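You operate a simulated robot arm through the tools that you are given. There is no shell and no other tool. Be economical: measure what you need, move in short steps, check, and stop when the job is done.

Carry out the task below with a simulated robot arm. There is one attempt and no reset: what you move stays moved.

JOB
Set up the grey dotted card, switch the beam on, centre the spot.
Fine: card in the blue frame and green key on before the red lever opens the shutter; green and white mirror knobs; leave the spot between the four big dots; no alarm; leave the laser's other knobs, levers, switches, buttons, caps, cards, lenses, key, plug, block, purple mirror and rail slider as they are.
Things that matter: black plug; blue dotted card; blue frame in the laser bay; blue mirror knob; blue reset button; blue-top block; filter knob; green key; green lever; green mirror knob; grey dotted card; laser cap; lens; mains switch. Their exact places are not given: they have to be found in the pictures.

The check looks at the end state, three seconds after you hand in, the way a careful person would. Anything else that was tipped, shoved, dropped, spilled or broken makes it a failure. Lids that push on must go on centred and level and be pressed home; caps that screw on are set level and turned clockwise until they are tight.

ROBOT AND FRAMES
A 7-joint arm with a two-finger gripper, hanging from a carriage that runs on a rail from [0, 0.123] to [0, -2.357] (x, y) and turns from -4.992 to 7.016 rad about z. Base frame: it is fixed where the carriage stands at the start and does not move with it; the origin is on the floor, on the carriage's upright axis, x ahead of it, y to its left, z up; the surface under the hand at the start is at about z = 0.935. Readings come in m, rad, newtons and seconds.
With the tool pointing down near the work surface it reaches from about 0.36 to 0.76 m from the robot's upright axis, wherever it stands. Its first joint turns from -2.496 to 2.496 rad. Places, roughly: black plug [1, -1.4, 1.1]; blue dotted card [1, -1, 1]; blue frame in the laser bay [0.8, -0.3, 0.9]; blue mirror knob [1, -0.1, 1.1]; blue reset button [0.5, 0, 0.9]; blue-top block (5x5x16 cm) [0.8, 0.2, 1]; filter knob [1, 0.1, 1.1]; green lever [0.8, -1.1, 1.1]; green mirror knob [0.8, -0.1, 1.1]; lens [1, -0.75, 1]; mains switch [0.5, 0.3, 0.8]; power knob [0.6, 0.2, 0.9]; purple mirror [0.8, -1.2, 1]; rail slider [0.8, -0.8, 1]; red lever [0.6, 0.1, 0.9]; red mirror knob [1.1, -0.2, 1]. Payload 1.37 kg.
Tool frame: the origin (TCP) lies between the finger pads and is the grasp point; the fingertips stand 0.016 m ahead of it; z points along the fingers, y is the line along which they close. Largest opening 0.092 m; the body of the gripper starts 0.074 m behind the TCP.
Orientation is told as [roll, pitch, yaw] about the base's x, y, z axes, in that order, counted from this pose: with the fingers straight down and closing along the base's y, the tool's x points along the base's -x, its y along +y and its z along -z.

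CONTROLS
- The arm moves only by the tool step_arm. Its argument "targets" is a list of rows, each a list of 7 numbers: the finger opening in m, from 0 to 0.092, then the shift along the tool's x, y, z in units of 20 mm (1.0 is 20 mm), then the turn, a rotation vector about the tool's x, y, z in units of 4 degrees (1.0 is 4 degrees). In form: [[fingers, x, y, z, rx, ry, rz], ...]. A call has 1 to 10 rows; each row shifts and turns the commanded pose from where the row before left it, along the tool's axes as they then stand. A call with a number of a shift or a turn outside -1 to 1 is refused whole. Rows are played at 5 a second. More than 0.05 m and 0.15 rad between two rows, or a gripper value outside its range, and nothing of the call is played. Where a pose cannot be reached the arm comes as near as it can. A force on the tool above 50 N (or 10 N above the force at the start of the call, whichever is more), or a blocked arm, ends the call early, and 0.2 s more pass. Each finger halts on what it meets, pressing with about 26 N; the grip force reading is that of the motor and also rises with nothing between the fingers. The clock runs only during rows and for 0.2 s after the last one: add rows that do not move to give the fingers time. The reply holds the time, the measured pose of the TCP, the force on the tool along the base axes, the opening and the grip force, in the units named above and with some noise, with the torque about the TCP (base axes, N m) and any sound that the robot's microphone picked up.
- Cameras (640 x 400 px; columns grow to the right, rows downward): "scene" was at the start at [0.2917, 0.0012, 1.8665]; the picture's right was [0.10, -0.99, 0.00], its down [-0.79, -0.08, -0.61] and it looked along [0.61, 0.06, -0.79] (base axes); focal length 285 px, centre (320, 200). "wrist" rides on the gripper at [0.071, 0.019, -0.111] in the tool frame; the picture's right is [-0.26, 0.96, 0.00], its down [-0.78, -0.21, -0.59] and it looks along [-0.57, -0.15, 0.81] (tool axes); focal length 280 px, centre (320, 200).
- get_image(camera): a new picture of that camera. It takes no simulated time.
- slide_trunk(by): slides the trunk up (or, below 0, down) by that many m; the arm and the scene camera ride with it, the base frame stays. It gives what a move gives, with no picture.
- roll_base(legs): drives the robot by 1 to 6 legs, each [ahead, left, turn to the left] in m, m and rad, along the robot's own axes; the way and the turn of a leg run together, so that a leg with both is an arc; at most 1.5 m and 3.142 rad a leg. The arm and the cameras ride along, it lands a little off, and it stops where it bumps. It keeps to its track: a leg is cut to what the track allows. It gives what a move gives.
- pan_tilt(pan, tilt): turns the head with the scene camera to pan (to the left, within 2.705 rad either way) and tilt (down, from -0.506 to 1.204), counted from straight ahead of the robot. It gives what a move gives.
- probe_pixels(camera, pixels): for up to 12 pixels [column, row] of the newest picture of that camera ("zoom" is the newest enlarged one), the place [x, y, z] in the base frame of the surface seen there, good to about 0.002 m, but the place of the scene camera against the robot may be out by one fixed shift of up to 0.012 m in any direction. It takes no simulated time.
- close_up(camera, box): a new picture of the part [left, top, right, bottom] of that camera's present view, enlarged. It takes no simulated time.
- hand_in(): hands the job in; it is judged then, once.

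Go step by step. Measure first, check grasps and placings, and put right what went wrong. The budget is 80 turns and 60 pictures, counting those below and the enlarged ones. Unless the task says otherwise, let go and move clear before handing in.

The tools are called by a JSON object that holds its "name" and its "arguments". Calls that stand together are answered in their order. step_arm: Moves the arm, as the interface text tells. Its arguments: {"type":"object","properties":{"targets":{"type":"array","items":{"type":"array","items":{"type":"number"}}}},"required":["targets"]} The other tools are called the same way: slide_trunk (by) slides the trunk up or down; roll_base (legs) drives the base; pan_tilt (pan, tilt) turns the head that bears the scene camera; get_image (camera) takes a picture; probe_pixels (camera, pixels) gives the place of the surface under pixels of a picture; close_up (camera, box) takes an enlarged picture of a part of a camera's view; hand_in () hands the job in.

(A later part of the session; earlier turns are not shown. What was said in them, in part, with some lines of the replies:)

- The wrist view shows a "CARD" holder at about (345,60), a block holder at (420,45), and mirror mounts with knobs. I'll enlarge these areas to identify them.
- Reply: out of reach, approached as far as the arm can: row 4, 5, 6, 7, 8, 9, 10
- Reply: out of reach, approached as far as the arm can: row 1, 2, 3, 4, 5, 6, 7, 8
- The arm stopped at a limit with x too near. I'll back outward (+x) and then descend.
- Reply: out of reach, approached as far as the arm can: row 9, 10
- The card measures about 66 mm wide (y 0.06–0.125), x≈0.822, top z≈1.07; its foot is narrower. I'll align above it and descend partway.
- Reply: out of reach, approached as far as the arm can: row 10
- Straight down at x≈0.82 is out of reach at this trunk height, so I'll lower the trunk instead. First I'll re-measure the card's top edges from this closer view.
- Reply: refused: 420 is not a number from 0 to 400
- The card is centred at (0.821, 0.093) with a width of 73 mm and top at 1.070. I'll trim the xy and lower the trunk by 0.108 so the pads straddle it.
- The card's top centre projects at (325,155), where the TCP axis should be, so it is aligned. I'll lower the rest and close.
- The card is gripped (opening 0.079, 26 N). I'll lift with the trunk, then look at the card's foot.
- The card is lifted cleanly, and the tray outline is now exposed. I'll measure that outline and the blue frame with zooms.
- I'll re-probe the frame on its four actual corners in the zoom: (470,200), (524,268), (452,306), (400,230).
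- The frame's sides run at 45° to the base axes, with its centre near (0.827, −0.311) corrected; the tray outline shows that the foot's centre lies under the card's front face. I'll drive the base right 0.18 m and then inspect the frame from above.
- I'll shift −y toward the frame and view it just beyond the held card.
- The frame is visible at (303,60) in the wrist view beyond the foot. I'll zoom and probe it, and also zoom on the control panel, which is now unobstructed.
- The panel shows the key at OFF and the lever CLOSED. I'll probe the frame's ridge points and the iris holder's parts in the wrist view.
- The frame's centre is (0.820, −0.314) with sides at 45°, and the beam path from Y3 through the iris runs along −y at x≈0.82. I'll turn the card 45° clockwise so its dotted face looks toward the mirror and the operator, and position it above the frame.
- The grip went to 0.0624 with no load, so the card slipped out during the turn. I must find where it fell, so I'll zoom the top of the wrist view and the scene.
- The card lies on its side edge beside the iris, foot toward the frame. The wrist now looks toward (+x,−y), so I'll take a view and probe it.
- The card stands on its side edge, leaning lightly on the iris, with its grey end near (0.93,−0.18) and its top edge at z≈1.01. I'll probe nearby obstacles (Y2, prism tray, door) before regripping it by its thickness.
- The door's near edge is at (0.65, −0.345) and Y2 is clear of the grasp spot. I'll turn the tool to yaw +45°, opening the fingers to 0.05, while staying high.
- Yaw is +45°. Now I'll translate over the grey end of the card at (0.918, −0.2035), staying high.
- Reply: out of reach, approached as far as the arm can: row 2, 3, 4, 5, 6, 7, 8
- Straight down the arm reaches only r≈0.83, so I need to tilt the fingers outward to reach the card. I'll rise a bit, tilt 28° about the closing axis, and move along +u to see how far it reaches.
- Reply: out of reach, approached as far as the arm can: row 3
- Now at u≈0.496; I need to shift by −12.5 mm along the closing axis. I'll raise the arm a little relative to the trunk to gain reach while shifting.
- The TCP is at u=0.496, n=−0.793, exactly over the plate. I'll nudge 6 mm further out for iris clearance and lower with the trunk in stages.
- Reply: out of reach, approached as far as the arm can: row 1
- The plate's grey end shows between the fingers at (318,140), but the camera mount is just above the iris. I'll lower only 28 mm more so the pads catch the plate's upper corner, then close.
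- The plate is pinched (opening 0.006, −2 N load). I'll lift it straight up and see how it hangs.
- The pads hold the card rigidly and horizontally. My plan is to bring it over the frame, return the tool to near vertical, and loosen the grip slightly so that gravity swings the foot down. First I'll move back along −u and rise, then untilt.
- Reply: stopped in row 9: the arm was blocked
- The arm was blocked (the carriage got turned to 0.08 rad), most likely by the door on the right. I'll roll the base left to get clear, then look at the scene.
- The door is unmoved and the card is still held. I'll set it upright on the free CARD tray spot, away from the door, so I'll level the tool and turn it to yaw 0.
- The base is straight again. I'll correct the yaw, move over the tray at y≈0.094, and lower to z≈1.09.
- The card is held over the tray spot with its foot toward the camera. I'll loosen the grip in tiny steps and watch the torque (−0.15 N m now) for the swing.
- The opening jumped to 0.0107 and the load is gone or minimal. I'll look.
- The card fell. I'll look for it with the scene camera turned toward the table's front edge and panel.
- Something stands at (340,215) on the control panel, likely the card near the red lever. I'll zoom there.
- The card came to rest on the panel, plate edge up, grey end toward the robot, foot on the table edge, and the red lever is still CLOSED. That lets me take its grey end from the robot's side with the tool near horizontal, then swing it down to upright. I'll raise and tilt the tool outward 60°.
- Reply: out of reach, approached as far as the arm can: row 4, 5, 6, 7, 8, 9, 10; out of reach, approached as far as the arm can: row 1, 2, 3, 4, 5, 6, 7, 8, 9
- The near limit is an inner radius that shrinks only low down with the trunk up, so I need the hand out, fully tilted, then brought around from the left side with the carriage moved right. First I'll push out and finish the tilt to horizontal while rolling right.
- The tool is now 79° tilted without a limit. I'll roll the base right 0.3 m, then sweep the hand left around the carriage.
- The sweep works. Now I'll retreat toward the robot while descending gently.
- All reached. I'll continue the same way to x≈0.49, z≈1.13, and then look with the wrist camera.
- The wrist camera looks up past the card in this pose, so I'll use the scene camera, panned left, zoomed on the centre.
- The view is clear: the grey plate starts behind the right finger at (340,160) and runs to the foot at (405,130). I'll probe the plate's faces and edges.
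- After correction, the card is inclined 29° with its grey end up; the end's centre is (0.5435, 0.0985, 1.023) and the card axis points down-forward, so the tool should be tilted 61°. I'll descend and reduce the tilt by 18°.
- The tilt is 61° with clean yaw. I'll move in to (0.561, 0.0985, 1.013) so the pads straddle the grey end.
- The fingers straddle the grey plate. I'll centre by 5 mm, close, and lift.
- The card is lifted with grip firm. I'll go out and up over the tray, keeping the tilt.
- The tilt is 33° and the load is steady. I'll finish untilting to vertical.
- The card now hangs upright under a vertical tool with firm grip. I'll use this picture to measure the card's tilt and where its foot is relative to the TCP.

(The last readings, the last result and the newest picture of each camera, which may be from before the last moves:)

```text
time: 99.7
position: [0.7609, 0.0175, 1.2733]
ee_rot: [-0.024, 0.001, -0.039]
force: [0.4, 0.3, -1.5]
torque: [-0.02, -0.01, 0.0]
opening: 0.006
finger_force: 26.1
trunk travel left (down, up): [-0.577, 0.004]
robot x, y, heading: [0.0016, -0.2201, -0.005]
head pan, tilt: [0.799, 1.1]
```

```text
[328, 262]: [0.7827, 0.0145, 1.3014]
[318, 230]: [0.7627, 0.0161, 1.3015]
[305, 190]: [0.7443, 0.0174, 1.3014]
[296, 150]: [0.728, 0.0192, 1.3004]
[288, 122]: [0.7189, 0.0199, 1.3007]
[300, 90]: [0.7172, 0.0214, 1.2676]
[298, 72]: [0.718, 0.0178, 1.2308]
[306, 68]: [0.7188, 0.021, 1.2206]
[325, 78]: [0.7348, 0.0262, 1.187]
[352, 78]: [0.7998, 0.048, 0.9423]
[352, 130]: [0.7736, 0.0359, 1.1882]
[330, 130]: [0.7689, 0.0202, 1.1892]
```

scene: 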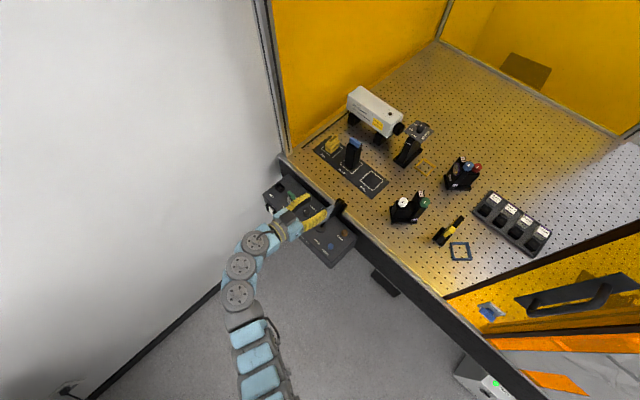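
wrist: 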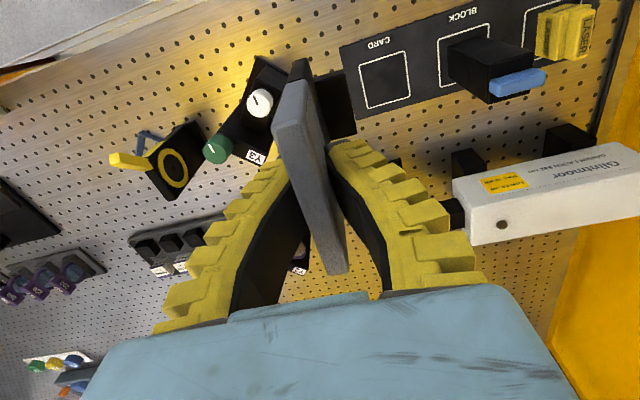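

The card's top is level at z 1.301, its dotted side faces tool +y, and the foot centre is offset (+6.4, +5.5) mm in tool x,y. The target TCP over the frame is (0.8286, −0.3134) at yaw +45°. I'll turn and move there while staying high.

{"name": "step_arm", "arguments": {"targets": [[0, 0, 0, 0, 0, 0, -1], [0, 0, 0, 0, 0, 0, -1], [0, 0, 0, 0, 0, 0, -1], [0, 0, 0, 0, 0, 0, -1], [0, 0, 0, 0, 0, 0, -1], [0, 0, 0, 0, 0, 0, -1], [0, 0, 0, 0, 0, 0, -1], [0, 0, 0, 0, 0, 0, -1], [0, 0, 0, 0, 0, 0, -1], [0, 0, 0, 0, 0, 0, -1]]}}

{"name": "step_arm", "arguments": {"targets": [[0, 0, 0, 0, 0, 0, -1], [0, 0, 0, 0, 0, 0, -0.8], [0, 0.62, -0.94, 0, 0, 0, 0], [0, 0.62, -0.94, 0, 0, 0, 0], [0, 0.62, -0.94, 0, 0, 0, 0], [0, 0.62, -0.94, 0, 0, 0, 0], [0, 0.62, -0.94, 0, 0, 0, 0], [0, 0.62, -0.94, 0, 0, 0, 0], [0, 0.62, -0.94, 0, 0, 0, 0]]}}

{"name": "step_arm", "arguments": {"targets": [[0, 0.62, -0.94, 0, 0, 0, 0], [0, 0.62, -0.94, 0, 0, 0, 0], [0, 0.62, -0.94, 0, 0, 0, 0], [0, 0.62, -0.94, 0, 0, 0, 0], [0, 0.62, -0.94, 0, 0, 0, 0], [0, 0.62, -0.94, 0, 0, 0, 0], [0, 0.62, -0.94, 0, 0, 0, 0], [0, 0.62, -0.94, 0, 0, 0, 0]]}}

```text
time: 101.9
position: [0.7617, 0.0183, 1.2735]
ee_rot: [-0.019, 0.015, 0.662]
force: [-0.6, 0.3, -1.3]
torque: [-0.01, 0.01, 0.01]
opening: 0.006
finger_force: 26.2
trunk travel left (down, up): [-0.577, 0.004]
robot x, y, heading: [0.0012, -0.2188, -0.005]
head pan, tilt: [0.799, 1.1]
```

```text
time: 103.9
position: [0.7923, -0.1362, 1.2764]
ee_rot: [-0.016, 0.016, 0.786]
force: [0.1, 0.6, -2.5]
torque: [-0.04, -0.06, -0.01]
opening: 0.006
finger_force: 26.0
trunk travel left (down, up): [-0.577, 0.004]
robot x, y, heading: [-0.0003, -0.2205, -0.003]
head pan, tilt: [0.799, 1.1]
```

```text
time: 105.7
position: [0.8294, -0.3144, 1.28]
ee_rot: [-0.015, 0.016, 0.785]
force: [-0.6, 0.9, -1.6]
torque: [-0.02, -0.04, 0.05]
opening: 0.006
finger_force: 26.1
trunk travel left (down, up): [-0.577, 0.004]
robot x, y, heading: [-0.004, -0.2207, -0.004]
head pan, tilt: [0.799, 1.1]
```

The TCP is at (0.829, −0.314) and nothing was touched. I'll fix the 1.3° residual tilt and lower with the trunk until the foot is about 2 cm above the frame, then check.

{"name": "step_arm", "arguments": {"targets": [[0, 0, 0.05, 0, -0.22, -0.22, 0], [0, 0, 0, 0, 0, 0, 0]]}}

{"name": "slide_trunk", "arguments": {"by": -0.21}}

{"name": "get_image", "arguments": {"camera": "wrist"}}

```text
time: 106.3
position: [0.8282, -0.3141, 1.28]
ee_rot: [0.002, 0.001, 0.788]
force: [0.4, 0.2, -1.5]
torque: [-0.01, -0.02, 0.01]
opening: 0.0061
finger_force: 25.8
trunk travel left (down, up): [-0.577, 0.004]
robot x, y, heading: [-0.0007, -0.2215, -0.002]
head pan, tilt: [0.799, 1.1]
```

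```text
time: 108.5
position: [0.8279, -0.3129, 1.0701]
ee_rot: [0.0, -0.001, 0.788]
force: [-0.8, -0.6, -2.2]
torque: [0.0, 0.0, -0.06]
opening: 0.006
finger_force: 25.9
trunk travel left (down, up): [-0.367, 0.214]
robot x, y, heading: [0.0021, -0.2223, -0.005]
head pan, tilt: [0.799, 1.1]
```

```text
5 pictures are left
```

wrist: 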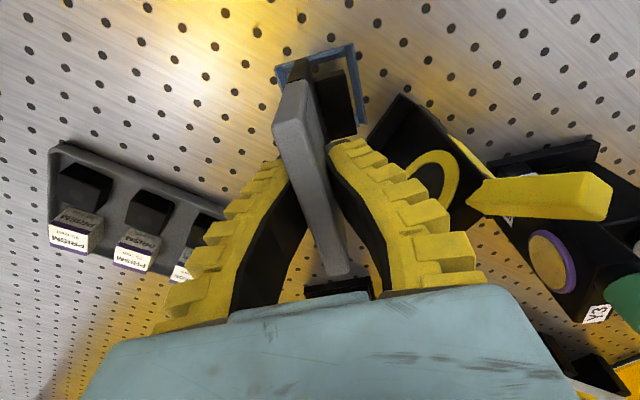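

The foot at (330,85) sits inside the frame outline at (280–365, 45–125). I'll probe both to quantify the offset.

{"name": "probe_pixels", "arguments": {"camera": "wrist", "pixels": [[277, 70], [315, 57], [349, 47], [352, 44], [358, 85], [363, 118], [345, 57], [325, 63], [353, 90], [354, 118], [300, 66], [340, 100]]}}

```text
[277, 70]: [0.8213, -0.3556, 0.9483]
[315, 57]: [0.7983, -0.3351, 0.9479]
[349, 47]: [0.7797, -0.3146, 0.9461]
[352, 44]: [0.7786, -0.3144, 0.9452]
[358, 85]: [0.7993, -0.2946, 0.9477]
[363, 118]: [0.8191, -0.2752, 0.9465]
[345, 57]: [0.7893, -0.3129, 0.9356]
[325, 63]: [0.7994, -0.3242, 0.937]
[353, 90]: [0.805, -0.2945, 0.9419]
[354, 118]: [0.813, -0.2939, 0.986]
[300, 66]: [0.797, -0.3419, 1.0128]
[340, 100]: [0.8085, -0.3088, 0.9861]
```

I'll locate the foot's edges more finely.

{"name": "probe_pixels", "arguments": {"camera": "wrist", "pixels": [[346, 95], [349, 95], [351, 95], [353, 100], [351, 110], [354, 112], [335, 68], [335, 72], [335, 76], [342, 72], [345, 76], [328, 72]]}}

```text
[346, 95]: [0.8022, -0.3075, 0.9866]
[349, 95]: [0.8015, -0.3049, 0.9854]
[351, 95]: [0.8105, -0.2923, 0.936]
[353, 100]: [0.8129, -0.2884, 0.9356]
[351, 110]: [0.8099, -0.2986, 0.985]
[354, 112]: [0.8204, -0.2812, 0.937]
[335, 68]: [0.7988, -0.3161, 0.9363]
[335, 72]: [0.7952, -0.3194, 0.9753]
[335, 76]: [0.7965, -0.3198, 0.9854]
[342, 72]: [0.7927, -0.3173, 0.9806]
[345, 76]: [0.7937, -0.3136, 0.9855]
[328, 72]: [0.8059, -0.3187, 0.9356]
```

The foot's centre is (u, n) = (0.3577, −0.803) against the frame's (0.3578, −0.8027), which matches. I'll lower it into the frame.

{"name": "slide_trunk", "arguments": {"by": -0.029}}

{"name": "step_arm", "arguments": {"targets": [[0, 0, 0, 0.1, 0, 0, 0], [0, 0, 0, 0.1, 0, 0, 0], [0, 0, 0, 0.1, 0, 0, 0]]}}

```text
time: 109.2
position: [0.8276, -0.313, 1.0414]
ee_rot: [0.0, -0.001, 0.788]
force: [-1.0, -0.4, -2.2]
torque: [-0.03, 0.0, 0.03]
opening: 0.006
finger_force: 25.9
trunk travel left (down, up): [-0.338, 0.243]
robot x, y, heading: [0.0016, -0.2211, -0.001]
head pan, tilt: [0.799, 1.1]
```

```text
time: 110.0
position: [0.8285, -0.3131, 1.0359]
ee_rot: [-0.002, 0.001, 0.785]
force: [0.5, -0.6, 2.0]
torque: [-0.06, 0.05, 0.03]
opening: 0.0061
finger_force: 25.8
trunk travel left (down, up): [-0.338, 0.243]
robot x, y, heading: [-0.0003, -0.2171, -0.002]
head pan, tilt: [0.799, 1.1]
```

Contact occurs at TCP 1.036, so the foot is on the table inside the frame. I'll release and rise.

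{"name": "step_arm", "arguments": {"targets": [[0.012, 0, 0, 0, 0, 0, 0], [0.02, 0, 0, 0, 0, 0, 0], [0.04, 0, 0, 0, 0, 0, 0], [0.04, 0, 0, 0, 0, 0, 0]]}}

{"name": "slide_trunk", "arguments": {"by": 0.2}}

{"name": "get_image", "arguments": {"camera": "wrist"}}

```text
time: 111.0
position: [0.828, -0.3126, 1.0361]
ee_rot: [-0.001, 0.001, 0.785]
force: [-0.1, -0.5, 0.7]
torque: [-0.01, 0.02, -0.01]
opening: 0.0431
finger_force: 2.6
trunk travel left (down, up): [-0.338, 0.243]
robot x, y, heading: [-0.0023, -0.222, -0.002]
head pan, tilt: [0.799, 1.1]
```

```text
time: 113.2
position: [0.8291, -0.3132, 1.2355]
ee_rot: [0.001, -0.001, 0.788]
force: [0.1, -1.0, 0.0]
torque: [-0.05, -0.03, 0.0]
opening: 0.0434
finger_force: 2.4
trunk travel left (down, up): [-0.538, 0.043]
robot x, y, heading: [0.0017, -0.2194, -0.004]
head pan, tilt: [0.799, 1.1]
```

```text
4 pictures are left
```

wrist: 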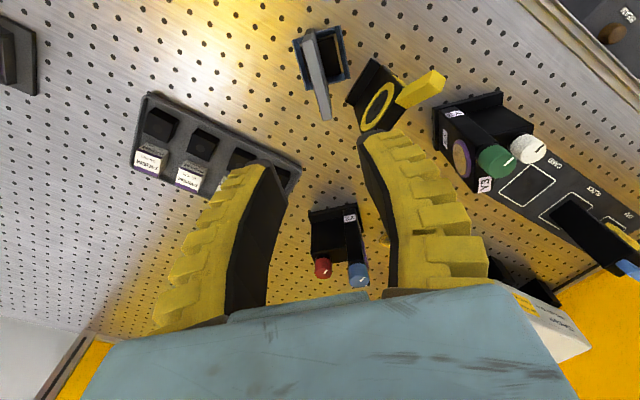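

The card stands in the blue frame. I'll verify that its top is level and measure the mirror knobs from this picture.

{"name": "probe_pixels", "arguments": {"camera": "wrist", "pixels": [[307, 38], [314, 65], [321, 90], [326, 114], [495, 155], [495, 165], [480, 160], [511, 158], [528, 142], [528, 158], [512, 148], [544, 150]]}}

```text
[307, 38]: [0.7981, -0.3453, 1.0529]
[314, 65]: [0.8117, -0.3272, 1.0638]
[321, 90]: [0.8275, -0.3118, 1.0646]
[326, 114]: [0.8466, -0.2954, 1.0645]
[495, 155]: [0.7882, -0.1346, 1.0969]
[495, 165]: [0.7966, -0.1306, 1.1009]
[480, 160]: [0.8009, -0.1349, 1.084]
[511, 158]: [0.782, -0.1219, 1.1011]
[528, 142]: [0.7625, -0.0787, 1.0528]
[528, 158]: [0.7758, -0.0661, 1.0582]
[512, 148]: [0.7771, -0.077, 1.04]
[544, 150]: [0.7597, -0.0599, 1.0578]
```

The card stands level (top z 1.0645) inside the frame. Next is the green key: I'll raise the trunk, roll left, and turn the tool to yaw 90° so that the fingers close along x on the key's blade.

{"name": "roll_base", "arguments": {"legs": [[0, 0.12, 0]]}}

{"name": "slide_trunk", "arguments": {"by": 0.04}}

{"name": "step_arm", "arguments": {"targets": [[0.04, 0, 0, 0, 0, 0, -1], [0.04, 0, 0, 0, 0, 0, -1], [0.04, 0, 0, 0, 0, 0, -1], [0.04, 0, 0, 0, 0, 0, -1], [0.04, 0, 0, 0, 0, 0, -1], [0.04, 0, 0, 0, 0, 0, -1], [0.04, 0, 0, 0, 0, 0, -1], [0.04, 0, 0, 0, 0, 0, -1], [0.04, 0, 0, 0, 0, 0, -1], [0.04, 0, 0, 0, 0, 0, -1]]}}

{"name": "step_arm", "arguments": {"targets": [[0.04, 0, 0, 0, 0, 0, -1], [0.04, -1, 0.3, 0, 0, 0, -0.25], [0.04, -1, 0.3, 0, 0, 0, 0], [0.04, -1, 0.3, 0, 0, 0, 0], [0.04, -1, 0.3, 0, 0, 0, 0], [0.04, -1, 0.3, 0, 0, 0, 0], [0.04, -1, 0.3, 0, 0, 0, 0], [0.04, -1, 0.3, 0, 0, 0, 0], [0.04, -1, 0.3, 0, 0, 0, 0], [0.04, -1, 0.4, 0, 0, 0, 0]]}}

{"name": "step_arm", "arguments": {"targets": [[0.04, -1, 0.4, 0, 0, 0, 0], [0.04, -1, 0.4, 0, 0, 0, 0], [0.04, -1, 0.4, 0, 0, 0, 0], [0.04, -1, 0.5, 0, 0, 0, 0], [0.04, -1, 0.5, 0, 0, 0, 0], [0.04, -1, 0.5, 0, 0, 0, 0], [0.04, -1, 0.5, 0, 0, 0, 0], [0.04, -1, 0.5, 0, 0, 0, 0], [0.04, -1, 0.5, 0, 0, 0, 0], [0.04, -1, 0.5, 0, 0, 0, 0]]}}

```text
time: 114.5
position: [0.8276, -0.1971, 1.2358]
ee_rot: [0.001, 0.0, 0.784]
force: [-0.3, 0.4, -0.6]
torque: [0.03, 0.01, -0.01]
opening: 0.0432
finger_force: 2.3
trunk travel left (down, up): [-0.538, 0.043]
robot x, y, heading: [0.0021, -0.102, -0.005]
head pan, tilt: [0.799, 1.1]
```

```text
time: 115.3
position: [0.8269, -0.1971, 1.2768]
ee_rot: [0.002, -0.001, 0.785]
force: [0.7, -0.4, 0.0]
torque: [0.03, -0.01, -0.01]
opening: 0.0432
finger_force: 2.6
trunk travel left (down, up): [-0.578, 0.003]
robot x, y, heading: [-0.001, -0.1001, -0.01]
head pan, tilt: [0.799, 1.1]
```

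```text
time: 117.5
position: [0.8293, -0.1976, 1.2752]
ee_rot: [-0.001, 0.0, 1.484]
force: [0.5, 0.2, -0.4]
torque: [0.01, 0.01, 0.02]
opening: 0.0433
finger_force: 2.4
trunk travel left (down, up): [-0.578, 0.003]
robot x, y, heading: [0.0025, -0.0992, -0.011]
head pan, tilt: [0.799, 1.1]
```

```text
time: 119.7
position: [0.7716, -0.0183, 1.2764]
ee_rot: [-0.001, -0.001, 1.569]
force: [0.1, 0.0, 0.0]
torque: [0.07, 0.02, 0.03]
opening: 0.0433
finger_force: 2.8
trunk travel left (down, up): [-0.578, 0.003]
robot x, y, heading: [-0.0055, -0.1037, -0.005]
head pan, tilt: [0.799, 1.1]
```

```text
time: 121.9
position: [0.6778, 0.1819, 1.2763]
ee_rot: [0.0, 0.0, 1.569]
force: [0.3, -0.1, 0.3]
torque: [0.04, 0.01, 0.01]
opening: 0.0432
finger_force: 1.7
trunk travel left (down, up): [-0.578, 0.003]
robot x, y, heading: [0.0013, -0.103, -0.003]
head pan, tilt: [0.799, 1.1]
```

All moves succeeded. I'll descend diagonally toward the key at about (0.554, 0.267), first part way.

{"name": "step_arm", "arguments": {"targets": [[0.045, -0.25, 0.37, 1, 0, 0, 0], [0.045, -0.25, 0.37, 1, 0, 0, 0], [0.045, -0.25, 0.37, 1, 0, 0, 0], [0.045, -0.25, 0.37, 1, 0, 0, 0], [0.045, -0.25, 0.37, 1, 0, 0, 0], [0.045, -0.25, 0.37, 1, 0, 0, 0], [0.045, -0.25, 0.37, 1, 0, 0, 0], [0.045, -0.25, 0.37, 1, 0, 0, 0], [0.045, -0.25, 0.37, 1, 0, 0, 0], [0.045, -0.25, 0.37, 1, 0, 0, 0]]}}

{"name": "step_arm", "arguments": {"targets": [[0.045, -0.3, 0.42, 0.8, 0, 0, 0], [0.045, -0.3, 0.42, 0.8, 0, 0, 0], [0.045, -0.3, 0.42, 0.8, 0, 0, 0], [0.045, -0.3, 0.42, 0.8, 0, 0, 0]]}}

```text
time: 124.1
position: [0.6053, 0.2318, 1.0762]
ee_rot: [-0.001, 0.001, 1.57]
force: [0.4, 0.4, 0.1]
torque: [0.01, 0.02, 0.01]
opening: 0.0482
finger_force: 2.6
trunk travel left (down, up): [-0.578, 0.003]
robot x, y, heading: [-0.0014, -0.1025, -0.003]
head pan, tilt: [0.799, 1.1]
```

```text
time: 125.1
position: [0.5701, 0.2565, 1.0116]
ee_rot: [0.001, 0.0, 1.569]
force: [0.7, -0.2, -0.7]
torque: [-0.02, 0.06, -0.05]
opening: 0.048
finger_force: 2.5
trunk travel left (down, up): [-0.578, 0.003]
robot x, y, heading: [-0.0009, -0.1018, -0.012]
head pan, tilt: [0.799, 1.1]
```

I'll centre over the key and descend to z≈0.937, relying on force feedback.

{"name": "step_arm", "arguments": {"targets": [[0.045, -0.52, 0.8, 0, 0, 0, 0], [0.045, 0, 0, 1, 0, 0, 0], [0.045, 0, 0, 1, 0, 0, 0], [0.045, 0, 0, 1, 0, 0, 0], [0.045, 0, 0, 0.7, 0, 0, 0]]}}

{"name": "step_arm", "arguments": {"targets": [[0.0, 0, 0, 0, 0, 0, 0], [0.0, 0, 0, 0, 0, 0, 0], [0.0, 0, 0, 0, 0, 0, 0]]}}

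```text
time: 126.3
position: [0.5536, 0.2669, 0.9366]
ee_rot: [0.0, 0.001, 1.568]
force: [1.1, 0.3, 0.3]
torque: [0.01, 0.04, -0.03]
opening: 0.0483
finger_force: 2.3
trunk travel left (down, up): [-0.578, 0.003]
robot x, y, heading: [0.0017, -0.1026, -0.007]
head pan, tilt: [0.799, 1.1]
```

```text
time: 127.1
position: [0.5557, 0.2676, 0.9386]
ee_rot: [0.0, -0.001, 1.569]
force: [-1.6, -2.1, 7.1]
torque: [-0.05, 0.02, 0.04]
opening: 0.0067
finger_force: 25.8
trunk travel left (down, up): [-0.578, 0.003]
robot x, y, heading: [-0.0028, -0.1038, -0.009]
head pan, tilt: [0.799, 1.1]
```

The key is gripped (opening 0.0067, small side forces). I'll turn it counterclockwise 40° and watch torque and sound.

{"name": "step_arm", "arguments": {"targets": [[0, 0, 0, 0, 0, 0, -1], [0, 0, 0, 0, 0, 0, -1], [0, 0, 0, 0, 0, 0, -1], [0, 0, 0, 0, 0, 0, -1], [0, 0, 0, 0, 0, 0, -1]]}}

{"name": "step_arm", "arguments": {"targets": [[0, 0, 0, 0, 0, 0, -1], [0, 0, 0, 0, 0, 0, -1], [0, 0, 0, 0, 0, 0, -1], [0, 0, 0, 0, 0, 0, -1], [0, 0, 0, 0, 0, 0, -1]]}}

```text
time: 128.3
position: [0.5545, 0.2673, 0.9385]
ee_rot: [-0.001, 0.001, 1.919]
force: [-1.6, 1.2, 2.6]
torque: [0.07, 0.05, 0.04]
opening: 0.0058
finger_force: 26.4
trunk travel left (down, up): [-0.578, 0.003]
robot x, y, heading: [0.0044, -0.1007, -0.008]
head pan, tilt: [0.799, 1.1]
```

```text
time: 129.5
position: [0.5562, 0.2682, 0.9381]
ee_rot: [-0.001, 0.0, 2.269]
force: [-0.1, 0.2, 2.1]
torque: [0.02, 0.04, 0.01]
opening: 0.0059
finger_force: 25.6
trunk travel left (down, up): [-0.578, 0.003]
robot x, y, heading: [-0.0003, -0.1005, -0.004]
head pan, tilt: [0.799, 1.1]
```

It turns freely. I'll continue and watch for a stop.

{"name": "step_arm", "arguments": {"targets": [[0, 0, 0, 0, 0, 0, -1], [0, 0, 0, 0, 0, 0, -1], [0, 0, 0, 0, 0, 0, -1]]}}

{"name": "step_arm", "arguments": {"targets": [[0, 0, 0, 0, 0, 0, -1], [0, 0, 0, 0, 0, 0, -1]]}}

```text
time: 130.3
position: [0.555, 0.2689, 0.9375]
ee_rot: [-0.001, 0.0, 2.478]
force: [-0.4, 2.3, 6.0]
torque: [0.07, 0.11, -0.04]
opening: 0.0065
finger_force: 25.8
trunk travel left (down, up): [-0.578, 0.003]
robot x, y, heading: [-0.0011, -0.1033, -0.006]
head pan, tilt: [0.799, 1.1]
```

```text
time: 130.9
position: [0.5546, 0.269, 0.9385]
ee_rot: [0.0, -0.001, 2.618]
force: [-2.6, 2.8, 5.7]
torque: [0.08, 0.05, -0.01]
opening: 0.0062
finger_force: 25.7
trunk travel left (down, up): [-0.578, 0.003]
robot x, y, heading: [-0.0012, -0.1022, -0.011]
head pan, tilt: [0.799, 1.1]
```

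After 60° the opening rose again past ~48°, suggesting the key hit its ON stop. I'll release, rise, and check with the wrist camera.

{"name": "step_arm", "arguments": {"targets": [[0.02, 0, 0, 0, 0, 0, 0], [0.045, 0, 0, 0, 0, 0, 0], [0.045, 0, 0, 0, 0, 0, 0], [0.045, 0, 0, -1, 0, 0, 0], [0.045, 0, 0, -1, 0, 0, 0], [0.045, 0, 0, -1, 0, 0, 0], [0.045, 0, 0, -1, 0, 0, 0]]}}

{"name": "get_image", "arguments": {"camera": "wrist"}}

```text
time: 132.5
position: [0.5552, 0.2692, 1.0177]
ee_rot: [-0.001, 0.002, 2.617]
force: [0.3, -1.3, 0.3]
torque: [0.01, -0.06, -0.01]
opening: 0.0483
finger_force: 2.9
trunk travel left (down, up): [-0.578, 0.003]
robot x, y, heading: [0.0018, -0.1027, -0.004]
head pan, tilt: [0.799, 1.1]
```

```text
3 pictures are left
```

wrist: 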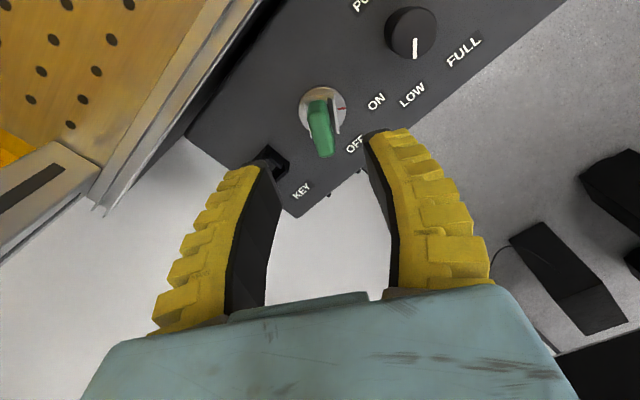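

The red mark at (343,107) now points to ON at (377,102), so the key is on. For the lever I'll roll the base right 0.2 m (for reach) and turn the tool back to yaw 90°.

{"name": "roll_base", "arguments": {"legs": [[0, -0.2, 0]]}}

{"name": "step_arm", "arguments": {"targets": [[0.045, 0, 0, 0, 0, 0, 1], [0.045, 0, 0, 0, 0, 0, 1], [0.045, 0, 0, 0, 0, 0, 1], [0.045, 0, 0, 0, 0, 0, 1], [0.045, 0, 0, 0, 0, 0, 1], [0.045, 0, 0, 0, 0, 0, 1], [0.045, 0, 0, 0, 0, 0, 1], [0.045, 0, 0, 0, 0, 0, 1], [0.045, 0, 0, 0, 0, 0, 1], [0.045, 0, 0, 0, 0, 0, 1]]}}

{"name": "step_arm", "arguments": {"targets": [[0.045, 0, 0, 0, 0, 0, 1], [0.045, 0, 0, 0, 0, 0, 1], [0.045, 0, 0, 0, 0, 0, 1], [0.045, 0, 0, 0, 0, 0, 1], [0.045, 0, 0, 0, 0, 0, 1]]}}

```text
time: 134.1
position: [0.5573, 0.0729, 1.0168]
ee_rot: [0.0, 0.0, 2.615]
force: [-1.5, 0.1, 0.0]
torque: [-0.01, 0.01, 0.01]
opening: 0.0481
finger_force: 2.2
trunk travel left (down, up): [-0.578, 0.003]
robot x, y, heading: [0.0041, -0.2946, -0.012]
head pan, tilt: [0.799, 1.1]
```

```text
time: 136.3
position: [0.5563, 0.0728, 1.0182]
ee_rot: [0.001, 0.0, 1.915]
force: [0.4, 0.0, 0.2]
torque: [0.0, 0.02, -0.01]
opening: 0.0478
finger_force: 2.6
trunk travel left (down, up): [-0.578, 0.003]
robot x, y, heading: [-0.0026, -0.2981, -0.005]
head pan, tilt: [0.799, 1.1]
```

```text
time: 137.5
position: [0.5562, 0.0728, 1.0177]
ee_rot: [0.0, -0.001, 1.568]
force: [0.2, -0.8, -0.2]
torque: [0.01, 0.0, 0.01]
opening: 0.0481
finger_force: 2.4
trunk travel left (down, up): [-0.578, 0.003]
robot x, y, heading: [-0.0013, -0.2997, -0.009]
head pan, tilt: [0.799, 1.1]
```

I'll straddle the lever ball at (0.582, 0.1055) and descend to z≈0.948.

{"name": "step_arm", "arguments": {"targets": [[0.045, -0.82, -0.65, 0, 0, 0, 0], [0.045, -0.82, -0.65, 0, 0, 0, 0], [0.045, 0, 0, 1, 0, 0, 0], [0.045, 0, 0, 1, 0, 0, 0], [0.045, 0, 0, 1, 0, 0, 0], [0.045, 0, 0, 0.45, 0, 0, 0]]}}

{"name": "step_arm", "arguments": {"targets": [[0.045, 0, 0.5, 0, 0, 0, 0], [0.045, 0, 0.5, 0, 0, 0, 0], [0.045, 0, 0.5, 0, 0, 0, 0], [0.045, 0, 0.5, 0, 0, 0, 0]]}}

```text
time: 138.9
position: [0.5783, 0.1003, 0.9709]
ee_rot: [0.0, -0.001, 1.568]
force: [-0.1, -1.0, -0.1]
torque: [0.06, 0.01, 0.01]
opening: 0.0482
finger_force: 2.0
out of reach, approached as far as the arm can: row 5, 6
trunk travel left (down, up): [-0.578, 0.003]
robot x, y, heading: [-0.0021, -0.2998, -0.006]
head pan, tilt: [0.799, 1.1]
```

```text
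time: 139.9
position: [0.5377, 0.0997, 0.9697]
ee_rot: [0.002, -0.002, 1.568]
force: [1.3, 0.1, 0.4]
torque: [-0.01, 0.0, -0.02]
opening: 0.0481
finger_force: 1.9
trunk travel left (down, up): [-0.578, 0.003]
robot x, y, heading: [-0.0033, -0.2974, -0.007]
head pan, tilt: [0.799, 1.1]
```

The arm was at its outer limit at z 0.97, and the lever may be partly moved. I'll move on slightly, lower 18 mm with the trunk, then continue toward OPEN.

{"name": "step_arm", "arguments": {"targets": [[0.045, -0.2, 0.5, 0, 0, 0, 0], [0.045, 0, 0.4, 0, 0, 0, 0]]}}

{"name": "slide_trunk", "arguments": {"by": -0.02}}

{"name": "step_arm", "arguments": {"targets": [[0.045, 0, 0.4, 0, 0, 0, 0], [0.045, 0, 0.4, 0, 0, 0, 0]]}}

```text
time: 140.5
position: [0.5204, 0.1046, 0.9714]
ee_rot: [-0.001, 0.0, 1.566]
force: [-0.5, 1.2, -0.3]
torque: [-0.04, 0.01, -0.03]
opening: 0.0479
finger_force: 1.8
trunk travel left (down, up): [-0.578, 0.003]
robot x, y, heading: [0.0007, -0.2944, -0.007]
head pan, tilt: [0.799, 1.1]
```

```text
time: 141.1
position: [0.5202, 0.1034, 0.9509]
ee_rot: [0.001, 0.0, 1.567]
force: [-0.5, 1.2, 0.1]
torque: [0.0, -0.01, 0.02]
opening: 0.0481
finger_force: 2.4
trunk travel left (down, up): [-0.558, 0.023]
robot x, y, heading: [-0.0001, -0.2972, -0.013]
head pan, tilt: [0.799, 1.1]
```

```text
time: 141.7
position: [0.5047, 0.1056, 0.9521]
ee_rot: [-0.001, -0.001, 1.567]
force: [-0.2, 0.0, 0.2]
torque: [0.03, 0.02, -0.02]
opening: 0.048
finger_force: 2.2
trunk travel left (down, up): [-0.558, 0.023]
robot x, y, heading: [-0.0007, -0.2985, -0.008]
head pan, tilt: [0.799, 1.1]
```

There is no force yet. I'll push a little further to feel for the end stop.

{"name": "step_arm", "arguments": {"targets": [[0.045, 0, 0.3, 0, 0, 0, 0], [0.045, 0, 0.3, 0, 0, 0, 0], [0.045, 0, 0.3, 0, 0, 0, 0]]}}

```text
time: 142.5
position: [0.4849, 0.1045, 0.9513]
ee_rot: [0.0, 0.001, 1.568]
force: [-0.1, -0.4, 0.1]
torque: [-0.02, -0.01, 0.02]
opening: 0.0481
finger_force: 2.1
trunk travel left (down, up): [-0.558, 0.023]
robot x, y, heading: [-0.0025, -0.2971, -0.007]
head pan, tilt: [0.799, 1.1]
```

No stop felt, so the lever was probably missed at the higher z. I'll rise, shift the carriage 5 cm left for reach, and redo the push lower from behind the ball.

{"name": "step_arm", "arguments": {"targets": [[0.045, 0, 0, -1, 0, 0, 0], [0.045, 0, 0, -1, 0, 0, 0], [0.045, 0, 0, -0.3, 0, 0, 0]]}}

{"name": "roll_base", "arguments": {"legs": [[0, 0.06, 0]]}}

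{"name": "step_arm", "arguments": {"targets": [[0.045, 0.75, -1, 0, 0, 0, 0], [0.045, 0.75, -1, 0, 0, 0, 0], [0.045, 0.75, -1, 0, 0, 0, 0], [0.045, 0.75, -1, 0, 0, 0, 0], [0.045, 0, -1, 0, 0, 0, 0], [0.045, 0, 0, 0, 0, 0, 0]]}}

```text
time: 143.3
position: [0.4853, 0.1041, 0.9971]
ee_rot: [0.001, 0.0, 1.567]
force: [0.1, -0.1, 0.5]
torque: [0.01, 0.0, 0.02]
opening: 0.0481
finger_force: 2.4
trunk travel left (down, up): [-0.558, 0.023]
robot x, y, heading: [-0.0006, -0.2975, -0.01]
head pan, tilt: [0.799, 1.1]
```

```text
time: 144.3
position: [0.4861, 0.1647, 0.9975]
ee_rot: [0.001, -0.001, 1.569]
force: [-0.2, -0.4, -0.6]
torque: [0.05, 0.01, 0.01]
opening: 0.0481
finger_force: 2.2
trunk travel left (down, up): [-0.558, 0.023]
robot x, y, heading: [-0.0028, -0.238, -0.01]
head pan, tilt: [0.799, 1.1]
```

```text
time: 145.7
position: [0.5857, 0.1047, 0.9966]
ee_rot: [0.0, 0.001, 1.568]
force: [-0.2, -0.8, -0.1]
torque: [0.03, 0.0, -0.03]
opening: 0.048
finger_force: 2.0
trunk travel left (down, up): [-0.558, 0.023]
robot x, y, heading: [-0.0012, -0.2346, -0.006]
head pan, tilt: [0.799, 1.1]
```

Now above the CLOSED position, I'll descend and gently close to feel for the ball.

{"name": "step_arm", "arguments": {"targets": [[0.045, 0, 0, 1, 0, 0, 0], [0.045, 0, 0, 1, 0, 0, 0], [0.045, 0, 0, 0.5, 0, 0, 0], [0.045, 0, 0, 0, 0, 0, 0]]}}

{"name": "step_arm", "arguments": {"targets": [[0.02, 0, 0, 0, 0, 0, 0], [0.008, 0, 0, 0, 0, 0, 0], [0.008, 0, 0, 0, 0, 0, 0]]}}

```text
time: 146.7
position: [0.5855, 0.1049, 0.9443]
ee_rot: [0.0, 0.001, 1.569]
force: [-0.7, -0.5, 0.0]
torque: [0.02, -0.03, 0.01]
opening: 0.048
finger_force: 2.1
trunk travel left (down, up): [-0.558, 0.023]
robot x, y, heading: [-0.0038, -0.2368, -0.009]
head pan, tilt: [0.799, 1.1]
```

```text
time: 147.5
position: [0.5826, 0.1064, 0.9447]
ee_rot: [0.004, 0.0, 1.569]
force: [-15.6, -3.4, 11.2]
torque: [0.27, 0.2, -0.05]
opening: 0.0156
finger_force: 28.2
trunk travel left (down, up): [-0.558, 0.023]
robot x, y, heading: [0.0008, -0.2378, -0.007]
head pan, tilt: [0.799, 1.1]
```

The ball is between the fingers (opening 0.0156), so the lever is still CLOSED. I'll loosen to 0.03 and push it toward OPEN in small steps.

{"name": "step_arm", "arguments": {"targets": [[0.03, 0, 0, 0, 0, 0, 0], [0.03, 0, 0.4, 0, 0, 0, 0], [0.03, 0, 0.4, 0, 0, 0, 0], [0.03, 0, 0.4, 0, 0, 0, 0], [0.03, 0, 0.4, 0, 0, 0, 0]]}}

{"name": "step_arm", "arguments": {"targets": [[0.03, 0, 0.4, 0, 0, 0, 0], [0.03, 0, 0.4, 0, 0, 0, 0], [0.03, 0, 0.4, 0, 0, 0, 0]]}}

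```text
time: 148.7
position: [0.5543, 0.1063, 0.9482]
ee_rot: [-0.001, -0.001, 1.57]
force: [-0.2, 0.5, -0.6]
torque: [0.0, 0.01, -0.01]
opening: 0.0339
finger_force: 2.5
trunk travel left (down, up): [-0.558, 0.023]
robot x, y, heading: [-0.0019, -0.238, -0.008]
head pan, tilt: [0.799, 1.1]
```

```text
time: 149.5
position: [0.5305, 0.1066, 0.9465]
ee_rot: [-0.001, -0.001, 1.568]
force: [-1.8, 0.5, -1.3]
torque: [0.03, 0.11, 0.02]
opening: 0.0337
finger_force: 2.5
trunk travel left (down, up): [-0.558, 0.023]
robot x, y, heading: [0.003, -0.2398, -0.014]
head pan, tilt: [0.799, 1.1]
5 turns are left
```

Only 5 turns are left, so I'll bundle steps: finish pushing the lever to OPEN, free it with the fingers wide, retreat up and out, then aim the scene camera at the card for a close look at the spot.

{"name": "slide_trunk", "arguments": {"by": 0.018}}

{"name": "step_arm", "arguments": {"targets": [[0.03, 0, 0, 0.9, 0, 0, 0], [0.03, 0, 0.4, 0, 0, 0, 0], [0.03, 0, 0.4, 0, 0, 0, 0], [0.03, 0, 0.4, 0, 0, 0, 0], [0.03, 0, 0.4, 0, 0, 0, 0], [0.03, 0, 0.3, 0, 0, 0, 0]]}}

{"name": "step_arm", "arguments": {"targets": [[0.09, 0, 0, 0, 0, 0, 0], [0.09, 0, 0, 0, 0, 0, 0], [0.09, 0, 0, 0, 0, 0, 0], [0.09, 0, -0.7, 0, 0, 0, 0], [0.09, 0, -0.7, 0, 0, 0, 0], [0.09, 0, -0.2, -1, 0, 0, 0], [0.09, 0, -0.2, -1, 0, 0, 0], [0.09, 0, -0.2, -1, 0, 0, 0]]}}

{"name": "step_arm", "arguments": {"targets": [[0.06, 0, -1, -0.6, 0, 0, 0], [0.06, 0, -1, -0.6, 0, 0, 0], [0.06, 0, -1, -0.6, 0, 0, 0], [0.06, 0, -1, -0.6, 0, 0, 0], [0.06, 0, -1, -0.6, 0, 0, 0], [0.06, 0, -0.3, -1, 0, 0, 0], [0.06, 0, -0.3, -1, 0, 0, 0], [0.06, 0, -0.3, -1, 0, 0, 0], [0.06, 0, -0.3, -1, 0, 0, 0], [0.06, 0, -0.3, -1, 0, 0, 0]]}}

{"name": "step_arm", "arguments": {"targets": [[0.06, 0, -0.3, -1, 0, 0, 0], [0.06, 0, -0.3, -1, 0, 0, 0], [0.06, 0, -0.3, -1, 0, 0, 0], [0.06, 0, -0.3, -1, 0, 0, 0], [0.06, 0, -0.3, -1, 0, 0, 0]]}}

{"name": "pan_tilt", "arguments": {"pan": -0.13, "tilt": 1.016}}

{"name": "close_up", "arguments": {"camera": "scene", "box": [285, 175, 355, 219]}}

{"name": "probe_pixels", "arguments": {"camera": "zoom", "pixels": [[320, 200], [320, 100], [320, 300], [200, 200], [440, 200], [260, 150], [380, 150], [260, 250], [380, 250], [100, 200], [540, 200], [320, 380]]}}

```text
time: 150.2
position: [0.5298, 0.1051, 0.9645]
ee_rot: [-0.001, 0.002, 1.568]
force: [0.0, -0.7, 0.0]
torque: [0.0, 0.03, 0.05]
opening: 0.0338
finger_force: 2.7
trunk travel left (down, up): [-0.576, 0.005]
robot x, y, heading: [-0.0036, -0.2368, -0.012]
head pan, tilt: [0.799, 1.1]
```

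```text
time: 151.6
position: [0.4999, 0.104, 0.9497]
ee_rot: [-0.007, -0.002, 1.566]
force: [28.8, 2.7, -9.3]
torque: [0.08, 0.11, -0.08]
opening: 0.0501
finger_force: 16.5
trunk travel left (down, up): [-0.576, 0.005]
robot x, y, heading: [0.0007, -0.2352, -0.009]
head pan, tilt: [0.799, 1.1]
```

```text
time: 153.3
position: [0.5313, 0.106, 1.0074]
ee_rot: [0.001, 0.001, 1.57]
force: [-0.2, 0.0, -0.4]
torque: [0.04, -0.03, 0.03]
opening: 0.0902
finger_force: 0.1
trunk travel left (down, up): [-0.576, 0.005]
robot x, y, heading: [-0.0006, -0.238, -0.012]
head pan, tilt: [0.799, 1.1]
```

```text
time: 155.6
position: [0.66, 0.1047, 1.1668]
ee_rot: [0.0, 0.001, 1.569]
force: [-0.6, 0.4, -0.2]
torque: [0.01, -0.03, 0.0]
opening: 0.0624
finger_force: 1.5
trunk travel left (down, up): [-0.576, 0.005]
robot x, y, heading: [-0.0016, -0.2394, -0.008]
head pan, tilt: [0.799, 1.1]
```

```text
time: 156.8
position: [0.6929, 0.103, 1.2664]
ee_rot: [0.0, 0.002, 1.567]
force: [0.0, -0.4, -0.2]
torque: [0.01, -0.03, 0.03]
opening: 0.0627
finger_force: 2.1
trunk travel left (down, up): [-0.576, 0.005]
robot x, y, heading: [-0.0019, -0.2403, -0.004]
head pan, tilt: [0.799, 1.1]
```

```text
time: 158.0
position: [0.6922, 0.1035, 1.2662]
ee_rot: [-0.001, -0.001, 1.568]
force: [0.8, -0.4, 0.3]
torque: [-0.01, 0.02, 0.01]
opening: 0.0626
finger_force: 2.0
trunk travel left (down, up): [-0.576, 0.005]
robot x, y, heading: [-0.0009, -0.2371, -0.013]
head pan, tilt: [-0.129, 1.016]
```

```text
9.09 times, centred on (320, 197) of scene
```

zoom: 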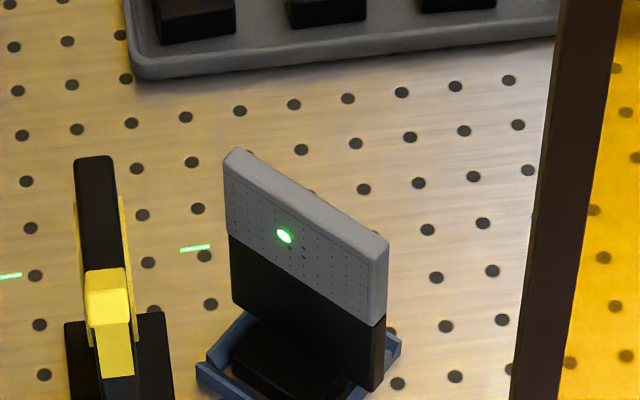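

```text
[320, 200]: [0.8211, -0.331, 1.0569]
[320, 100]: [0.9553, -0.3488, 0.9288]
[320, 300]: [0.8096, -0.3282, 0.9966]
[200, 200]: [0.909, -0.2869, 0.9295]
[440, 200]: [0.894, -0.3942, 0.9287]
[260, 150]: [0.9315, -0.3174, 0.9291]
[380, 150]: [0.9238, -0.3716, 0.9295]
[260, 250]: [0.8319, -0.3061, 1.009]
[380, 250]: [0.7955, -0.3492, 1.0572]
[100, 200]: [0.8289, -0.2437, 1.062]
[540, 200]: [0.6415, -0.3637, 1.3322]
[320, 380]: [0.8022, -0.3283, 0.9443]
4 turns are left
```

The beam is on: the spot is at (284,236), the big-dot centre at about (298,247), so it must go ~6 mm right and ~4 mm down. I'll grip the green knob, turn it a test 24° and keep hold, then look again.

{"name": "step_arm", "arguments": {"targets": [[0.06, 0, 0, 0, 0, 0, -1], [0.06, 0, 0, 0, 0, 0, -1], [0.06, 0, 0, 0, 0, 0, -1], [0.06, 0, 0, 0, 0, 0, -1], [0.06, 0, 0, 0, 0, 0, -1], [0.06, 0, 0, 0, 0, 0, -1], [0.06, 0, 0, 0, 0, 0, -1], [0.06, 0, 0, 0, 0, 0, -0.5]]}}

{"name": "step_arm", "arguments": {"targets": [[0.06, 0.925, 0.0985, 0, 0, 0, 0], [0.06, 0.925, 0.0985, 0, 0, 0, 0], [0.06, 0.925, 0.0985, 0, 0, 0, 0], [0.06, 0.925, 0.0985, 0, 0, 0, 0], [0.06, 0.925, 0.0985, 0, 0, 0, 0], [0.06, 0.925, 0.0985, 0, 0, 0, 0], [0.06, 0.925, 0.0985, 0, 0, 0, 0], [0.06, 0.925, 0.0985, 0, 0, 0, 0], [0.06, 0.925, 0.0985, 0, 0, 0, 0], [0.06, 0.925, 0.0985, 0, 0, 0, 0]]}}

{"name": "step_arm", "arguments": {"targets": [[0.06, 0.925, 0.0985, 0, 0, 0, 0], [0.06, 0.925, 0.0985, 0, 0, 0, 0], [0.06, 0.925, 0.0985, 0, 0, 0, 0], [0.06, 0, 0, 0, 0, 0, 0]]}}

{"name": "slide_trunk", "arguments": {"by": -0.155}}

{"name": "step_arm", "arguments": {"targets": [[0.06, 0, 0, 0.6, 0, 0, 0], [0.03, 0, 0, 0, 0, 0, 0], [0.0, 0, 0, 0, 0, 0, 0], [0.0, 0, 0, 0, 0, 0, 0]]}}

{"name": "step_arm", "arguments": {"targets": [[0, 0, 0, 0, 0, 0, 1], [0, 0, 0, 0, 0, 0, 1], [0, 0, 0, 0, 0, 0, 1], [0, 0, 0, 0, 0, 0, 1], [0, 0, 0, 0, 0, 0, 1], [0, 0, 0, 0, 0, 0, 1]]}}

{"name": "pan_tilt", "arguments": {"pan": -0.13, "tilt": 0.932}}

{"name": "close_up", "arguments": {"camera": "scene", "box": [296, 182, 344, 212]}}

```text
time: 159.8
position: [0.6913, 0.1043, 1.2663]
ee_rot: [0.0, 0.0, 2.093]
force: [-0.1, 0.0, 0.1]
torque: [0.04, 0.01, 0.02]
opening: 0.0626
finger_force: 2.2
trunk travel left (down, up): [-0.576, 0.005]
robot x, y, heading: [-0.0012, -0.236, -0.006]
head pan, tilt: [-0.129, 1.016]
```

```text
time: 162.0
position: [0.768, -0.065, 1.2665]
ee_rot: [-0.001, 0.0, 2.092]
force: [0.4, 0.8, 0.1]
torque: [-0.03, -0.04, 0.02]
opening: 0.0626
finger_force: 1.5
trunk travel left (down, up): [-0.576, 0.005]
robot x, y, heading: [0.0001, -0.2371, -0.006]
head pan, tilt: [-0.129, 1.016]
```

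```text
time: 163.0
position: [0.7887, -0.1165, 1.2657]
ee_rot: [0.0, 0.001, 2.092]
force: [-0.3, 0.3, -0.9]
torque: [-0.02, -0.01, 0.0]
opening: 0.0624
finger_force: 2.1
trunk travel left (down, up): [-0.576, 0.005]
robot x, y, heading: [0.0022, -0.2376, -0.011]
head pan, tilt: [-0.129, 1.016]
```

```text
time: 164.8
position: [0.7897, -0.1168, 1.1104]
ee_rot: [0.001, 0.0, 2.092]
force: [0.6, 0.2, 0.3]
torque: [0.0, 0.0, 0.0]
opening: 0.0625
finger_force: 2.0
trunk travel left (down, up): [-0.421, 0.16]
robot x, y, heading: [-0.0003, -0.2374, -0.012]
head pan, tilt: [-0.129, 1.016]
```

```text
time: 165.8
position: [0.7897, -0.1167, 1.0996]
ee_rot: [0.0, -0.001, 2.093]
force: [-3.7, -0.8, 13.8]
torque: [-0.12, 0.0, -0.04]
opening: 0.0201
finger_force: 28.1
trunk travel left (down, up): [-0.421, 0.16]
robot x, y, heading: [0.0007, -0.2405, -0.013]
head pan, tilt: [-0.129, 1.016]
```

```text
time: 167.2
position: [0.7925, -0.1162, 1.102]
ee_rot: [-0.005, 0.0, 1.672]
force: [16.6, 4.6, 5.3]
torque: [-0.18, -0.2, 0.14]
opening: 0.0192
finger_force: 28.1
trunk travel left (down, up): [-0.421, 0.16]
robot x, y, heading: [0.0027, -0.2364, -0.009]
head pan, tilt: [-0.129, 1.016]
```

```text
time: 167.8
position: [0.7932, -0.1165, 1.1005]
ee_rot: [-0.004, 0.001, 1.674]
force: [20.8, 2.9, 3.2]
torque: [-0.01, -0.17, 0.13]
opening: 0.0185
finger_force: 28.0
trunk travel left (down, up): [-0.421, 0.16]
robot x, y, heading: [0.0003, -0.2384, -0.006]
head pan, tilt: [-0.129, 0.932]
```

```text
13.33 times, centred on (320, 197) of scene
3 turns are left
```

zoom: 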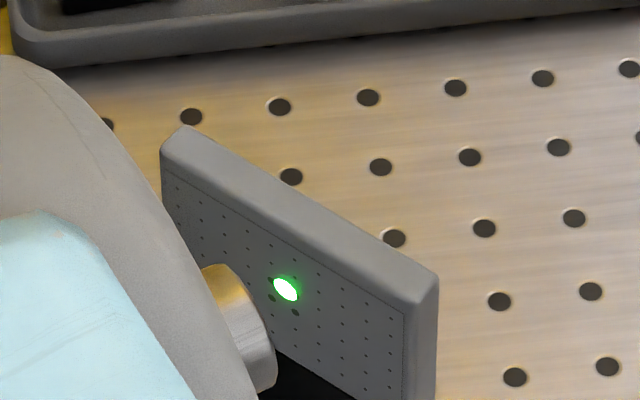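

The green knob moves the spot horizontally: it's now at (286,289) against the big-dot centre (283,296), so horizontal is nearly right and ~4 mm down remains. I'll back green off ~2.8°, release, move to the white knob, turn it a test 14°, and look.

{"name": "step_arm", "arguments": {"targets": [[0, 0, 0, 0, 0, 0, -0.7], [0, 0, 0, 0, 0, 0, 0], [0.03, 0, 0, 0, 0, 0, 0], [0.06, 0, 0, 0, 0, 0, 0], [0.06, 0, 0, 0, 0, 0, 0], [0.06, 0, 0, -1, 0, 0, 0], [0.06, 0, 0, -0.5, 0, 0, 0]]}}

{"name": "step_arm", "arguments": {"targets": [[0.06, 0, 0, 0, 0, 0, -1], [0.06, 0, 0, 0, 0, 0, -1], [0.06, 0, 0, 0, 0, 0, -1], [0.06, 0, 0, 0, 0, 0, -1], [0.06, 0, 0, 0, 0, 0, -1], [0.06, 0, 0, 0, 0, 0, -1], [0.06, 0, 0, 0, 0, 0, -0.6], [0.06, -0.937, -0.195, 0, 0, 0, 0], [0.06, -0.937, -0.195, 0, 0, 0, 0], [0.06, -0.937, -0.195, 0, 0, 0, 0]]}}

{"name": "step_arm", "arguments": {"targets": [[0.06, 0, 0, 0.9, 0, 0, 0], [0.06, 0, 0, 0.9, 0, 0, 0], [0.06, 0, 0, 0.9, 0, 0, 0], [0.06, 0, 0, 0.9, 0, 0, 0], [0.03, 0, 0, 0, 0, 0, 0], [0.0, 0, 0, 0, 0, 0, 0], [0.0, 0, 0, 0, 0, 0, 0]]}}

{"name": "step_arm", "arguments": {"targets": [[0, 0, 0, 0, 0, 0, 1], [0, 0, 0, 0, 0, 0, 1], [0, 0, 0, 0, 0, 0, 1], [0, 0, 0, 0, 0, 0, 0.5]]}}

{"name": "close_up", "arguments": {"camera": "scene", "box": [296, 182, 344, 212]}}

```text
time: 169.4
position: [0.7904, -0.1187, 1.1273]
ee_rot: [0.003, 0.0, 1.721]
force: [-0.9, 0.2, 0.0]
torque: [-0.02, 0.01, 0.01]
opening: 0.0626
finger_force: 0.9
trunk travel left (down, up): [-0.421, 0.16]
robot x, y, heading: [0.0005, -0.2358, -0.01]
head pan, tilt: [-0.129, 0.932]
```

```text
time: 171.6
position: [0.7671, -0.0655, 1.1282]
ee_rot: [0.0, 0.0, 2.181]
force: [-0.2, -0.2, 0.0]
torque: [0.04, 0.03, -0.03]
opening: 0.0624
finger_force: 1.2
trunk travel left (down, up): [-0.421, 0.16]
robot x, y, heading: [0.0037, -0.2368, -0.011]
head pan, tilt: [-0.129, 0.932]
```

```text
time: 173.2
position: [0.767, -0.0641, 1.0584]
ee_rot: [-0.002, 0.004, 2.184]
force: [9.7, 4.4, 0.4]
torque: [-0.47, -0.35, 0.01]
opening: 0.02
finger_force: 27.9
trunk travel left (down, up): [-0.421, 0.16]
robot x, y, heading: [0.0022, -0.2341, -0.007]
head pan, tilt: [-0.129, 0.932]
```

```text
time: 174.2
position: [0.7674, -0.0639, 1.0572]
ee_rot: [-0.003, 0.0, 1.937]
force: [10.1, 2.8, 1.9]
torque: [-0.16, -0.02, 0.04]
opening: 0.0188
finger_force: 28.1
trunk travel left (down, up): [-0.421, 0.16]
robot x, y, heading: [-0.0012, -0.2395, -0.013]
head pan, tilt: [-0.129, 0.932]
```

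```text
13.33 times, centred on (320, 197) of scene
2 turns are left
```

zoom: 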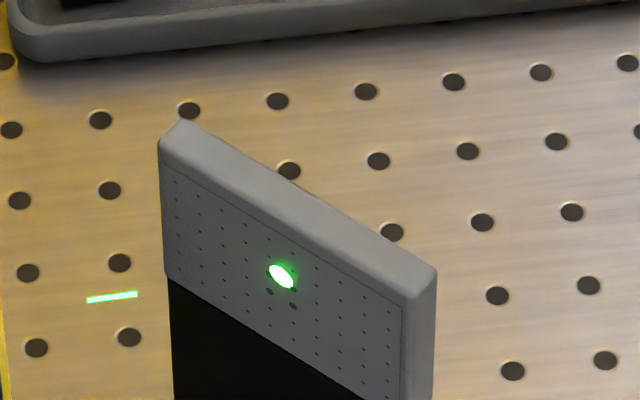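

The white knob turned clockwise moved the spot up, now at (281,275) against the centre (281,291), while horizontal is spot on. At about 0.195 mm/°, 32° counterclockwise brings it to centre; I'll do it as 14° + regrip + 18° within joint-safe angles, then release and rise.

{"name": "step_arm", "arguments": {"targets": [[0, 0, 0, 0, 0, 0, -1], [0, 0, 0, 0, 0, 0, -1], [0, 0, 0, 0, 0, 0, -1], [0, 0, 0, 0, 0, 0, -0.5], [0, 0, 0, 0, 0, 0, 0], [0.03, 0, 0, 0, 0, 0, 0], [0.055, 0, 0, 0, 0, 0, 0], [0.055, 0, 0, 0, 0, 0, 0]]}}

{"name": "step_arm", "arguments": {"targets": [[0.055, 0, 0, 0, 0, 0, 1], [0.055, 0, 0, 0, 0, 0, 1], [0.055, 0, 0, 0, 0, 0, 1], [0.055, 0, 0, 0, 0, 0, 1], [0.055, 0, 0, 0, 0, 0, 1], [0.055, 0, 0, 0, 0, 0, 0]]}}

{"name": "step_arm", "arguments": {"targets": [[0.03, 0, 0, 0, 0, 0, 0], [0.0, 0, 0, 0, 0, 0, 0], [0.0, 0, 0, 0, 0, 0, 0], [0, 0, 0, 0, 0, 0, -1], [0, 0, 0, 0, 0, 0, -1], [0, 0, 0, 0, 0, 0, -1], [0, 0, 0, 0, 0, 0, -1], [0, 0, 0, 0, 0, 0, -0.5], [0, 0, 0, 0, 0, 0, 0]]}}

{"name": "step_arm", "arguments": {"targets": [[0.03, 0, 0, 0, 0, 0, 0], [0.055, 0, 0, 0, 0, 0, 0], [0.055, 0, 0, 0, 0, 0, 0], [0.055, 0, 0, -1, 0, 0, 0], [0.055, 0, 0, -1, 0, 0, 0], [0.055, 0, 0, -1, 0, 0, 0], [0.055, 0, 0, -1, 0, 0, 0]]}}

{"name": "slide_trunk", "arguments": {"by": 0.12}}

{"name": "close_up", "arguments": {"camera": "scene", "box": [290, 176, 350, 214]}}

```text
time: 176.0
position: [0.7662, -0.0653, 1.0567]
ee_rot: [0.0, 0.001, 2.185]
force: [-0.3, 0.8, 0.1]
torque: [0.05, -0.02, -0.03]
opening: 0.0578
finger_force: 2.0
trunk travel left (down, up): [-0.421, 0.16]
robot x, y, heading: [-0.0025, -0.2364, -0.012]
head pan, tilt: [-0.129, 0.932]
```

```text
time: 177.4
position: [0.7666, -0.0634, 1.0567]
ee_rot: [-0.001, 0.0, 1.834]
force: [0.0, 0.3, -0.3]
torque: [-0.03, -0.02, 0.01]
opening: 0.0579
finger_force: 2.0
trunk travel left (down, up): [-0.421, 0.16]
robot x, y, heading: [0.0004, -0.2356, -0.011]
head pan, tilt: [-0.129, 0.932]
```

```text
time: 179.4
position: [0.7678, -0.0658, 1.0565]
ee_rot: [-0.002, 0.001, 2.149]
force: [10.6, -1.7, -2.2]
torque: [-0.3, -0.29, 0.02]
opening: 0.0182
finger_force: 28.0
trunk travel left (down, up): [-0.421, 0.16]
robot x, y, heading: [-0.0015, -0.2384, -0.008]
head pan, tilt: [-0.129, 0.932]
```

```text
time: 181.0
position: [0.7646, -0.0662, 1.1366]
ee_rot: [0.002, 0.0, 2.148]
force: [-0.4, -1.2, -0.2]
torque: [-0.03, 0.03, 0.0]
opening: 0.0578
finger_force: 1.7
trunk travel left (down, up): [-0.421, 0.16]
robot x, y, heading: [-0.002, -0.2426, -0.007]
head pan, tilt: [-0.129, 0.932]
```

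```text
time: 182.5
position: [0.7651, -0.0647, 1.2582]
ee_rot: [0.001, 0.0, 2.148]
force: [1.3, -0.2, -0.2]
torque: [-0.02, -0.02, 0.03]
opening: 0.0576
finger_force: 2.4
trunk travel left (down, up): [-0.541, 0.04]
robot x, y, heading: [0.0026, -0.2374, -0.008]
head pan, tilt: [-0.129, 0.932]
```

```text
refused: no pictures are left
1 turns are left
```

The white knob went through the planned 32° and the gripper is released and clear, but no pictures or turns are left to check the final spot position. By calculation it sits at the centre of the four big dots, so I'm handing in.

{"name": "hand_in", "arguments": {}}

```text
The job is handed in.
```

I handed the job in with the card in the blue frame, the key on, the shutter open and the spot steered toward the four big dots. The spot's final position is calculated, because I had no pictures left to check the last white-knob turn.

- **Card:** it stands level in the blue frame, dots toward the mirror. I dropped it twice on the way: once beside the iris, and once onto the control panel, where it came to rest by the red lever. The lever stayed closed. The card leaned on the iris after the first fall. I saw no damage or movement of the iris, but I did not check it closely.
- **Key and shutter:** a picture showed the green key at ON before I moved the red lever. The beam then appeared on the card.
- **Spot:** a picture after the green-knob turns showed it centred left to right, but about 6 mm too high. I then turned the white knob 32° back to bring it down. I expect it within about 1 mm of centre.
- **Alarm:** no alarm sound was reported at any point.
- **Arm contact:** the arm was blocked once, most likely by the enclosure door. The door looked unmoved in the next picture.
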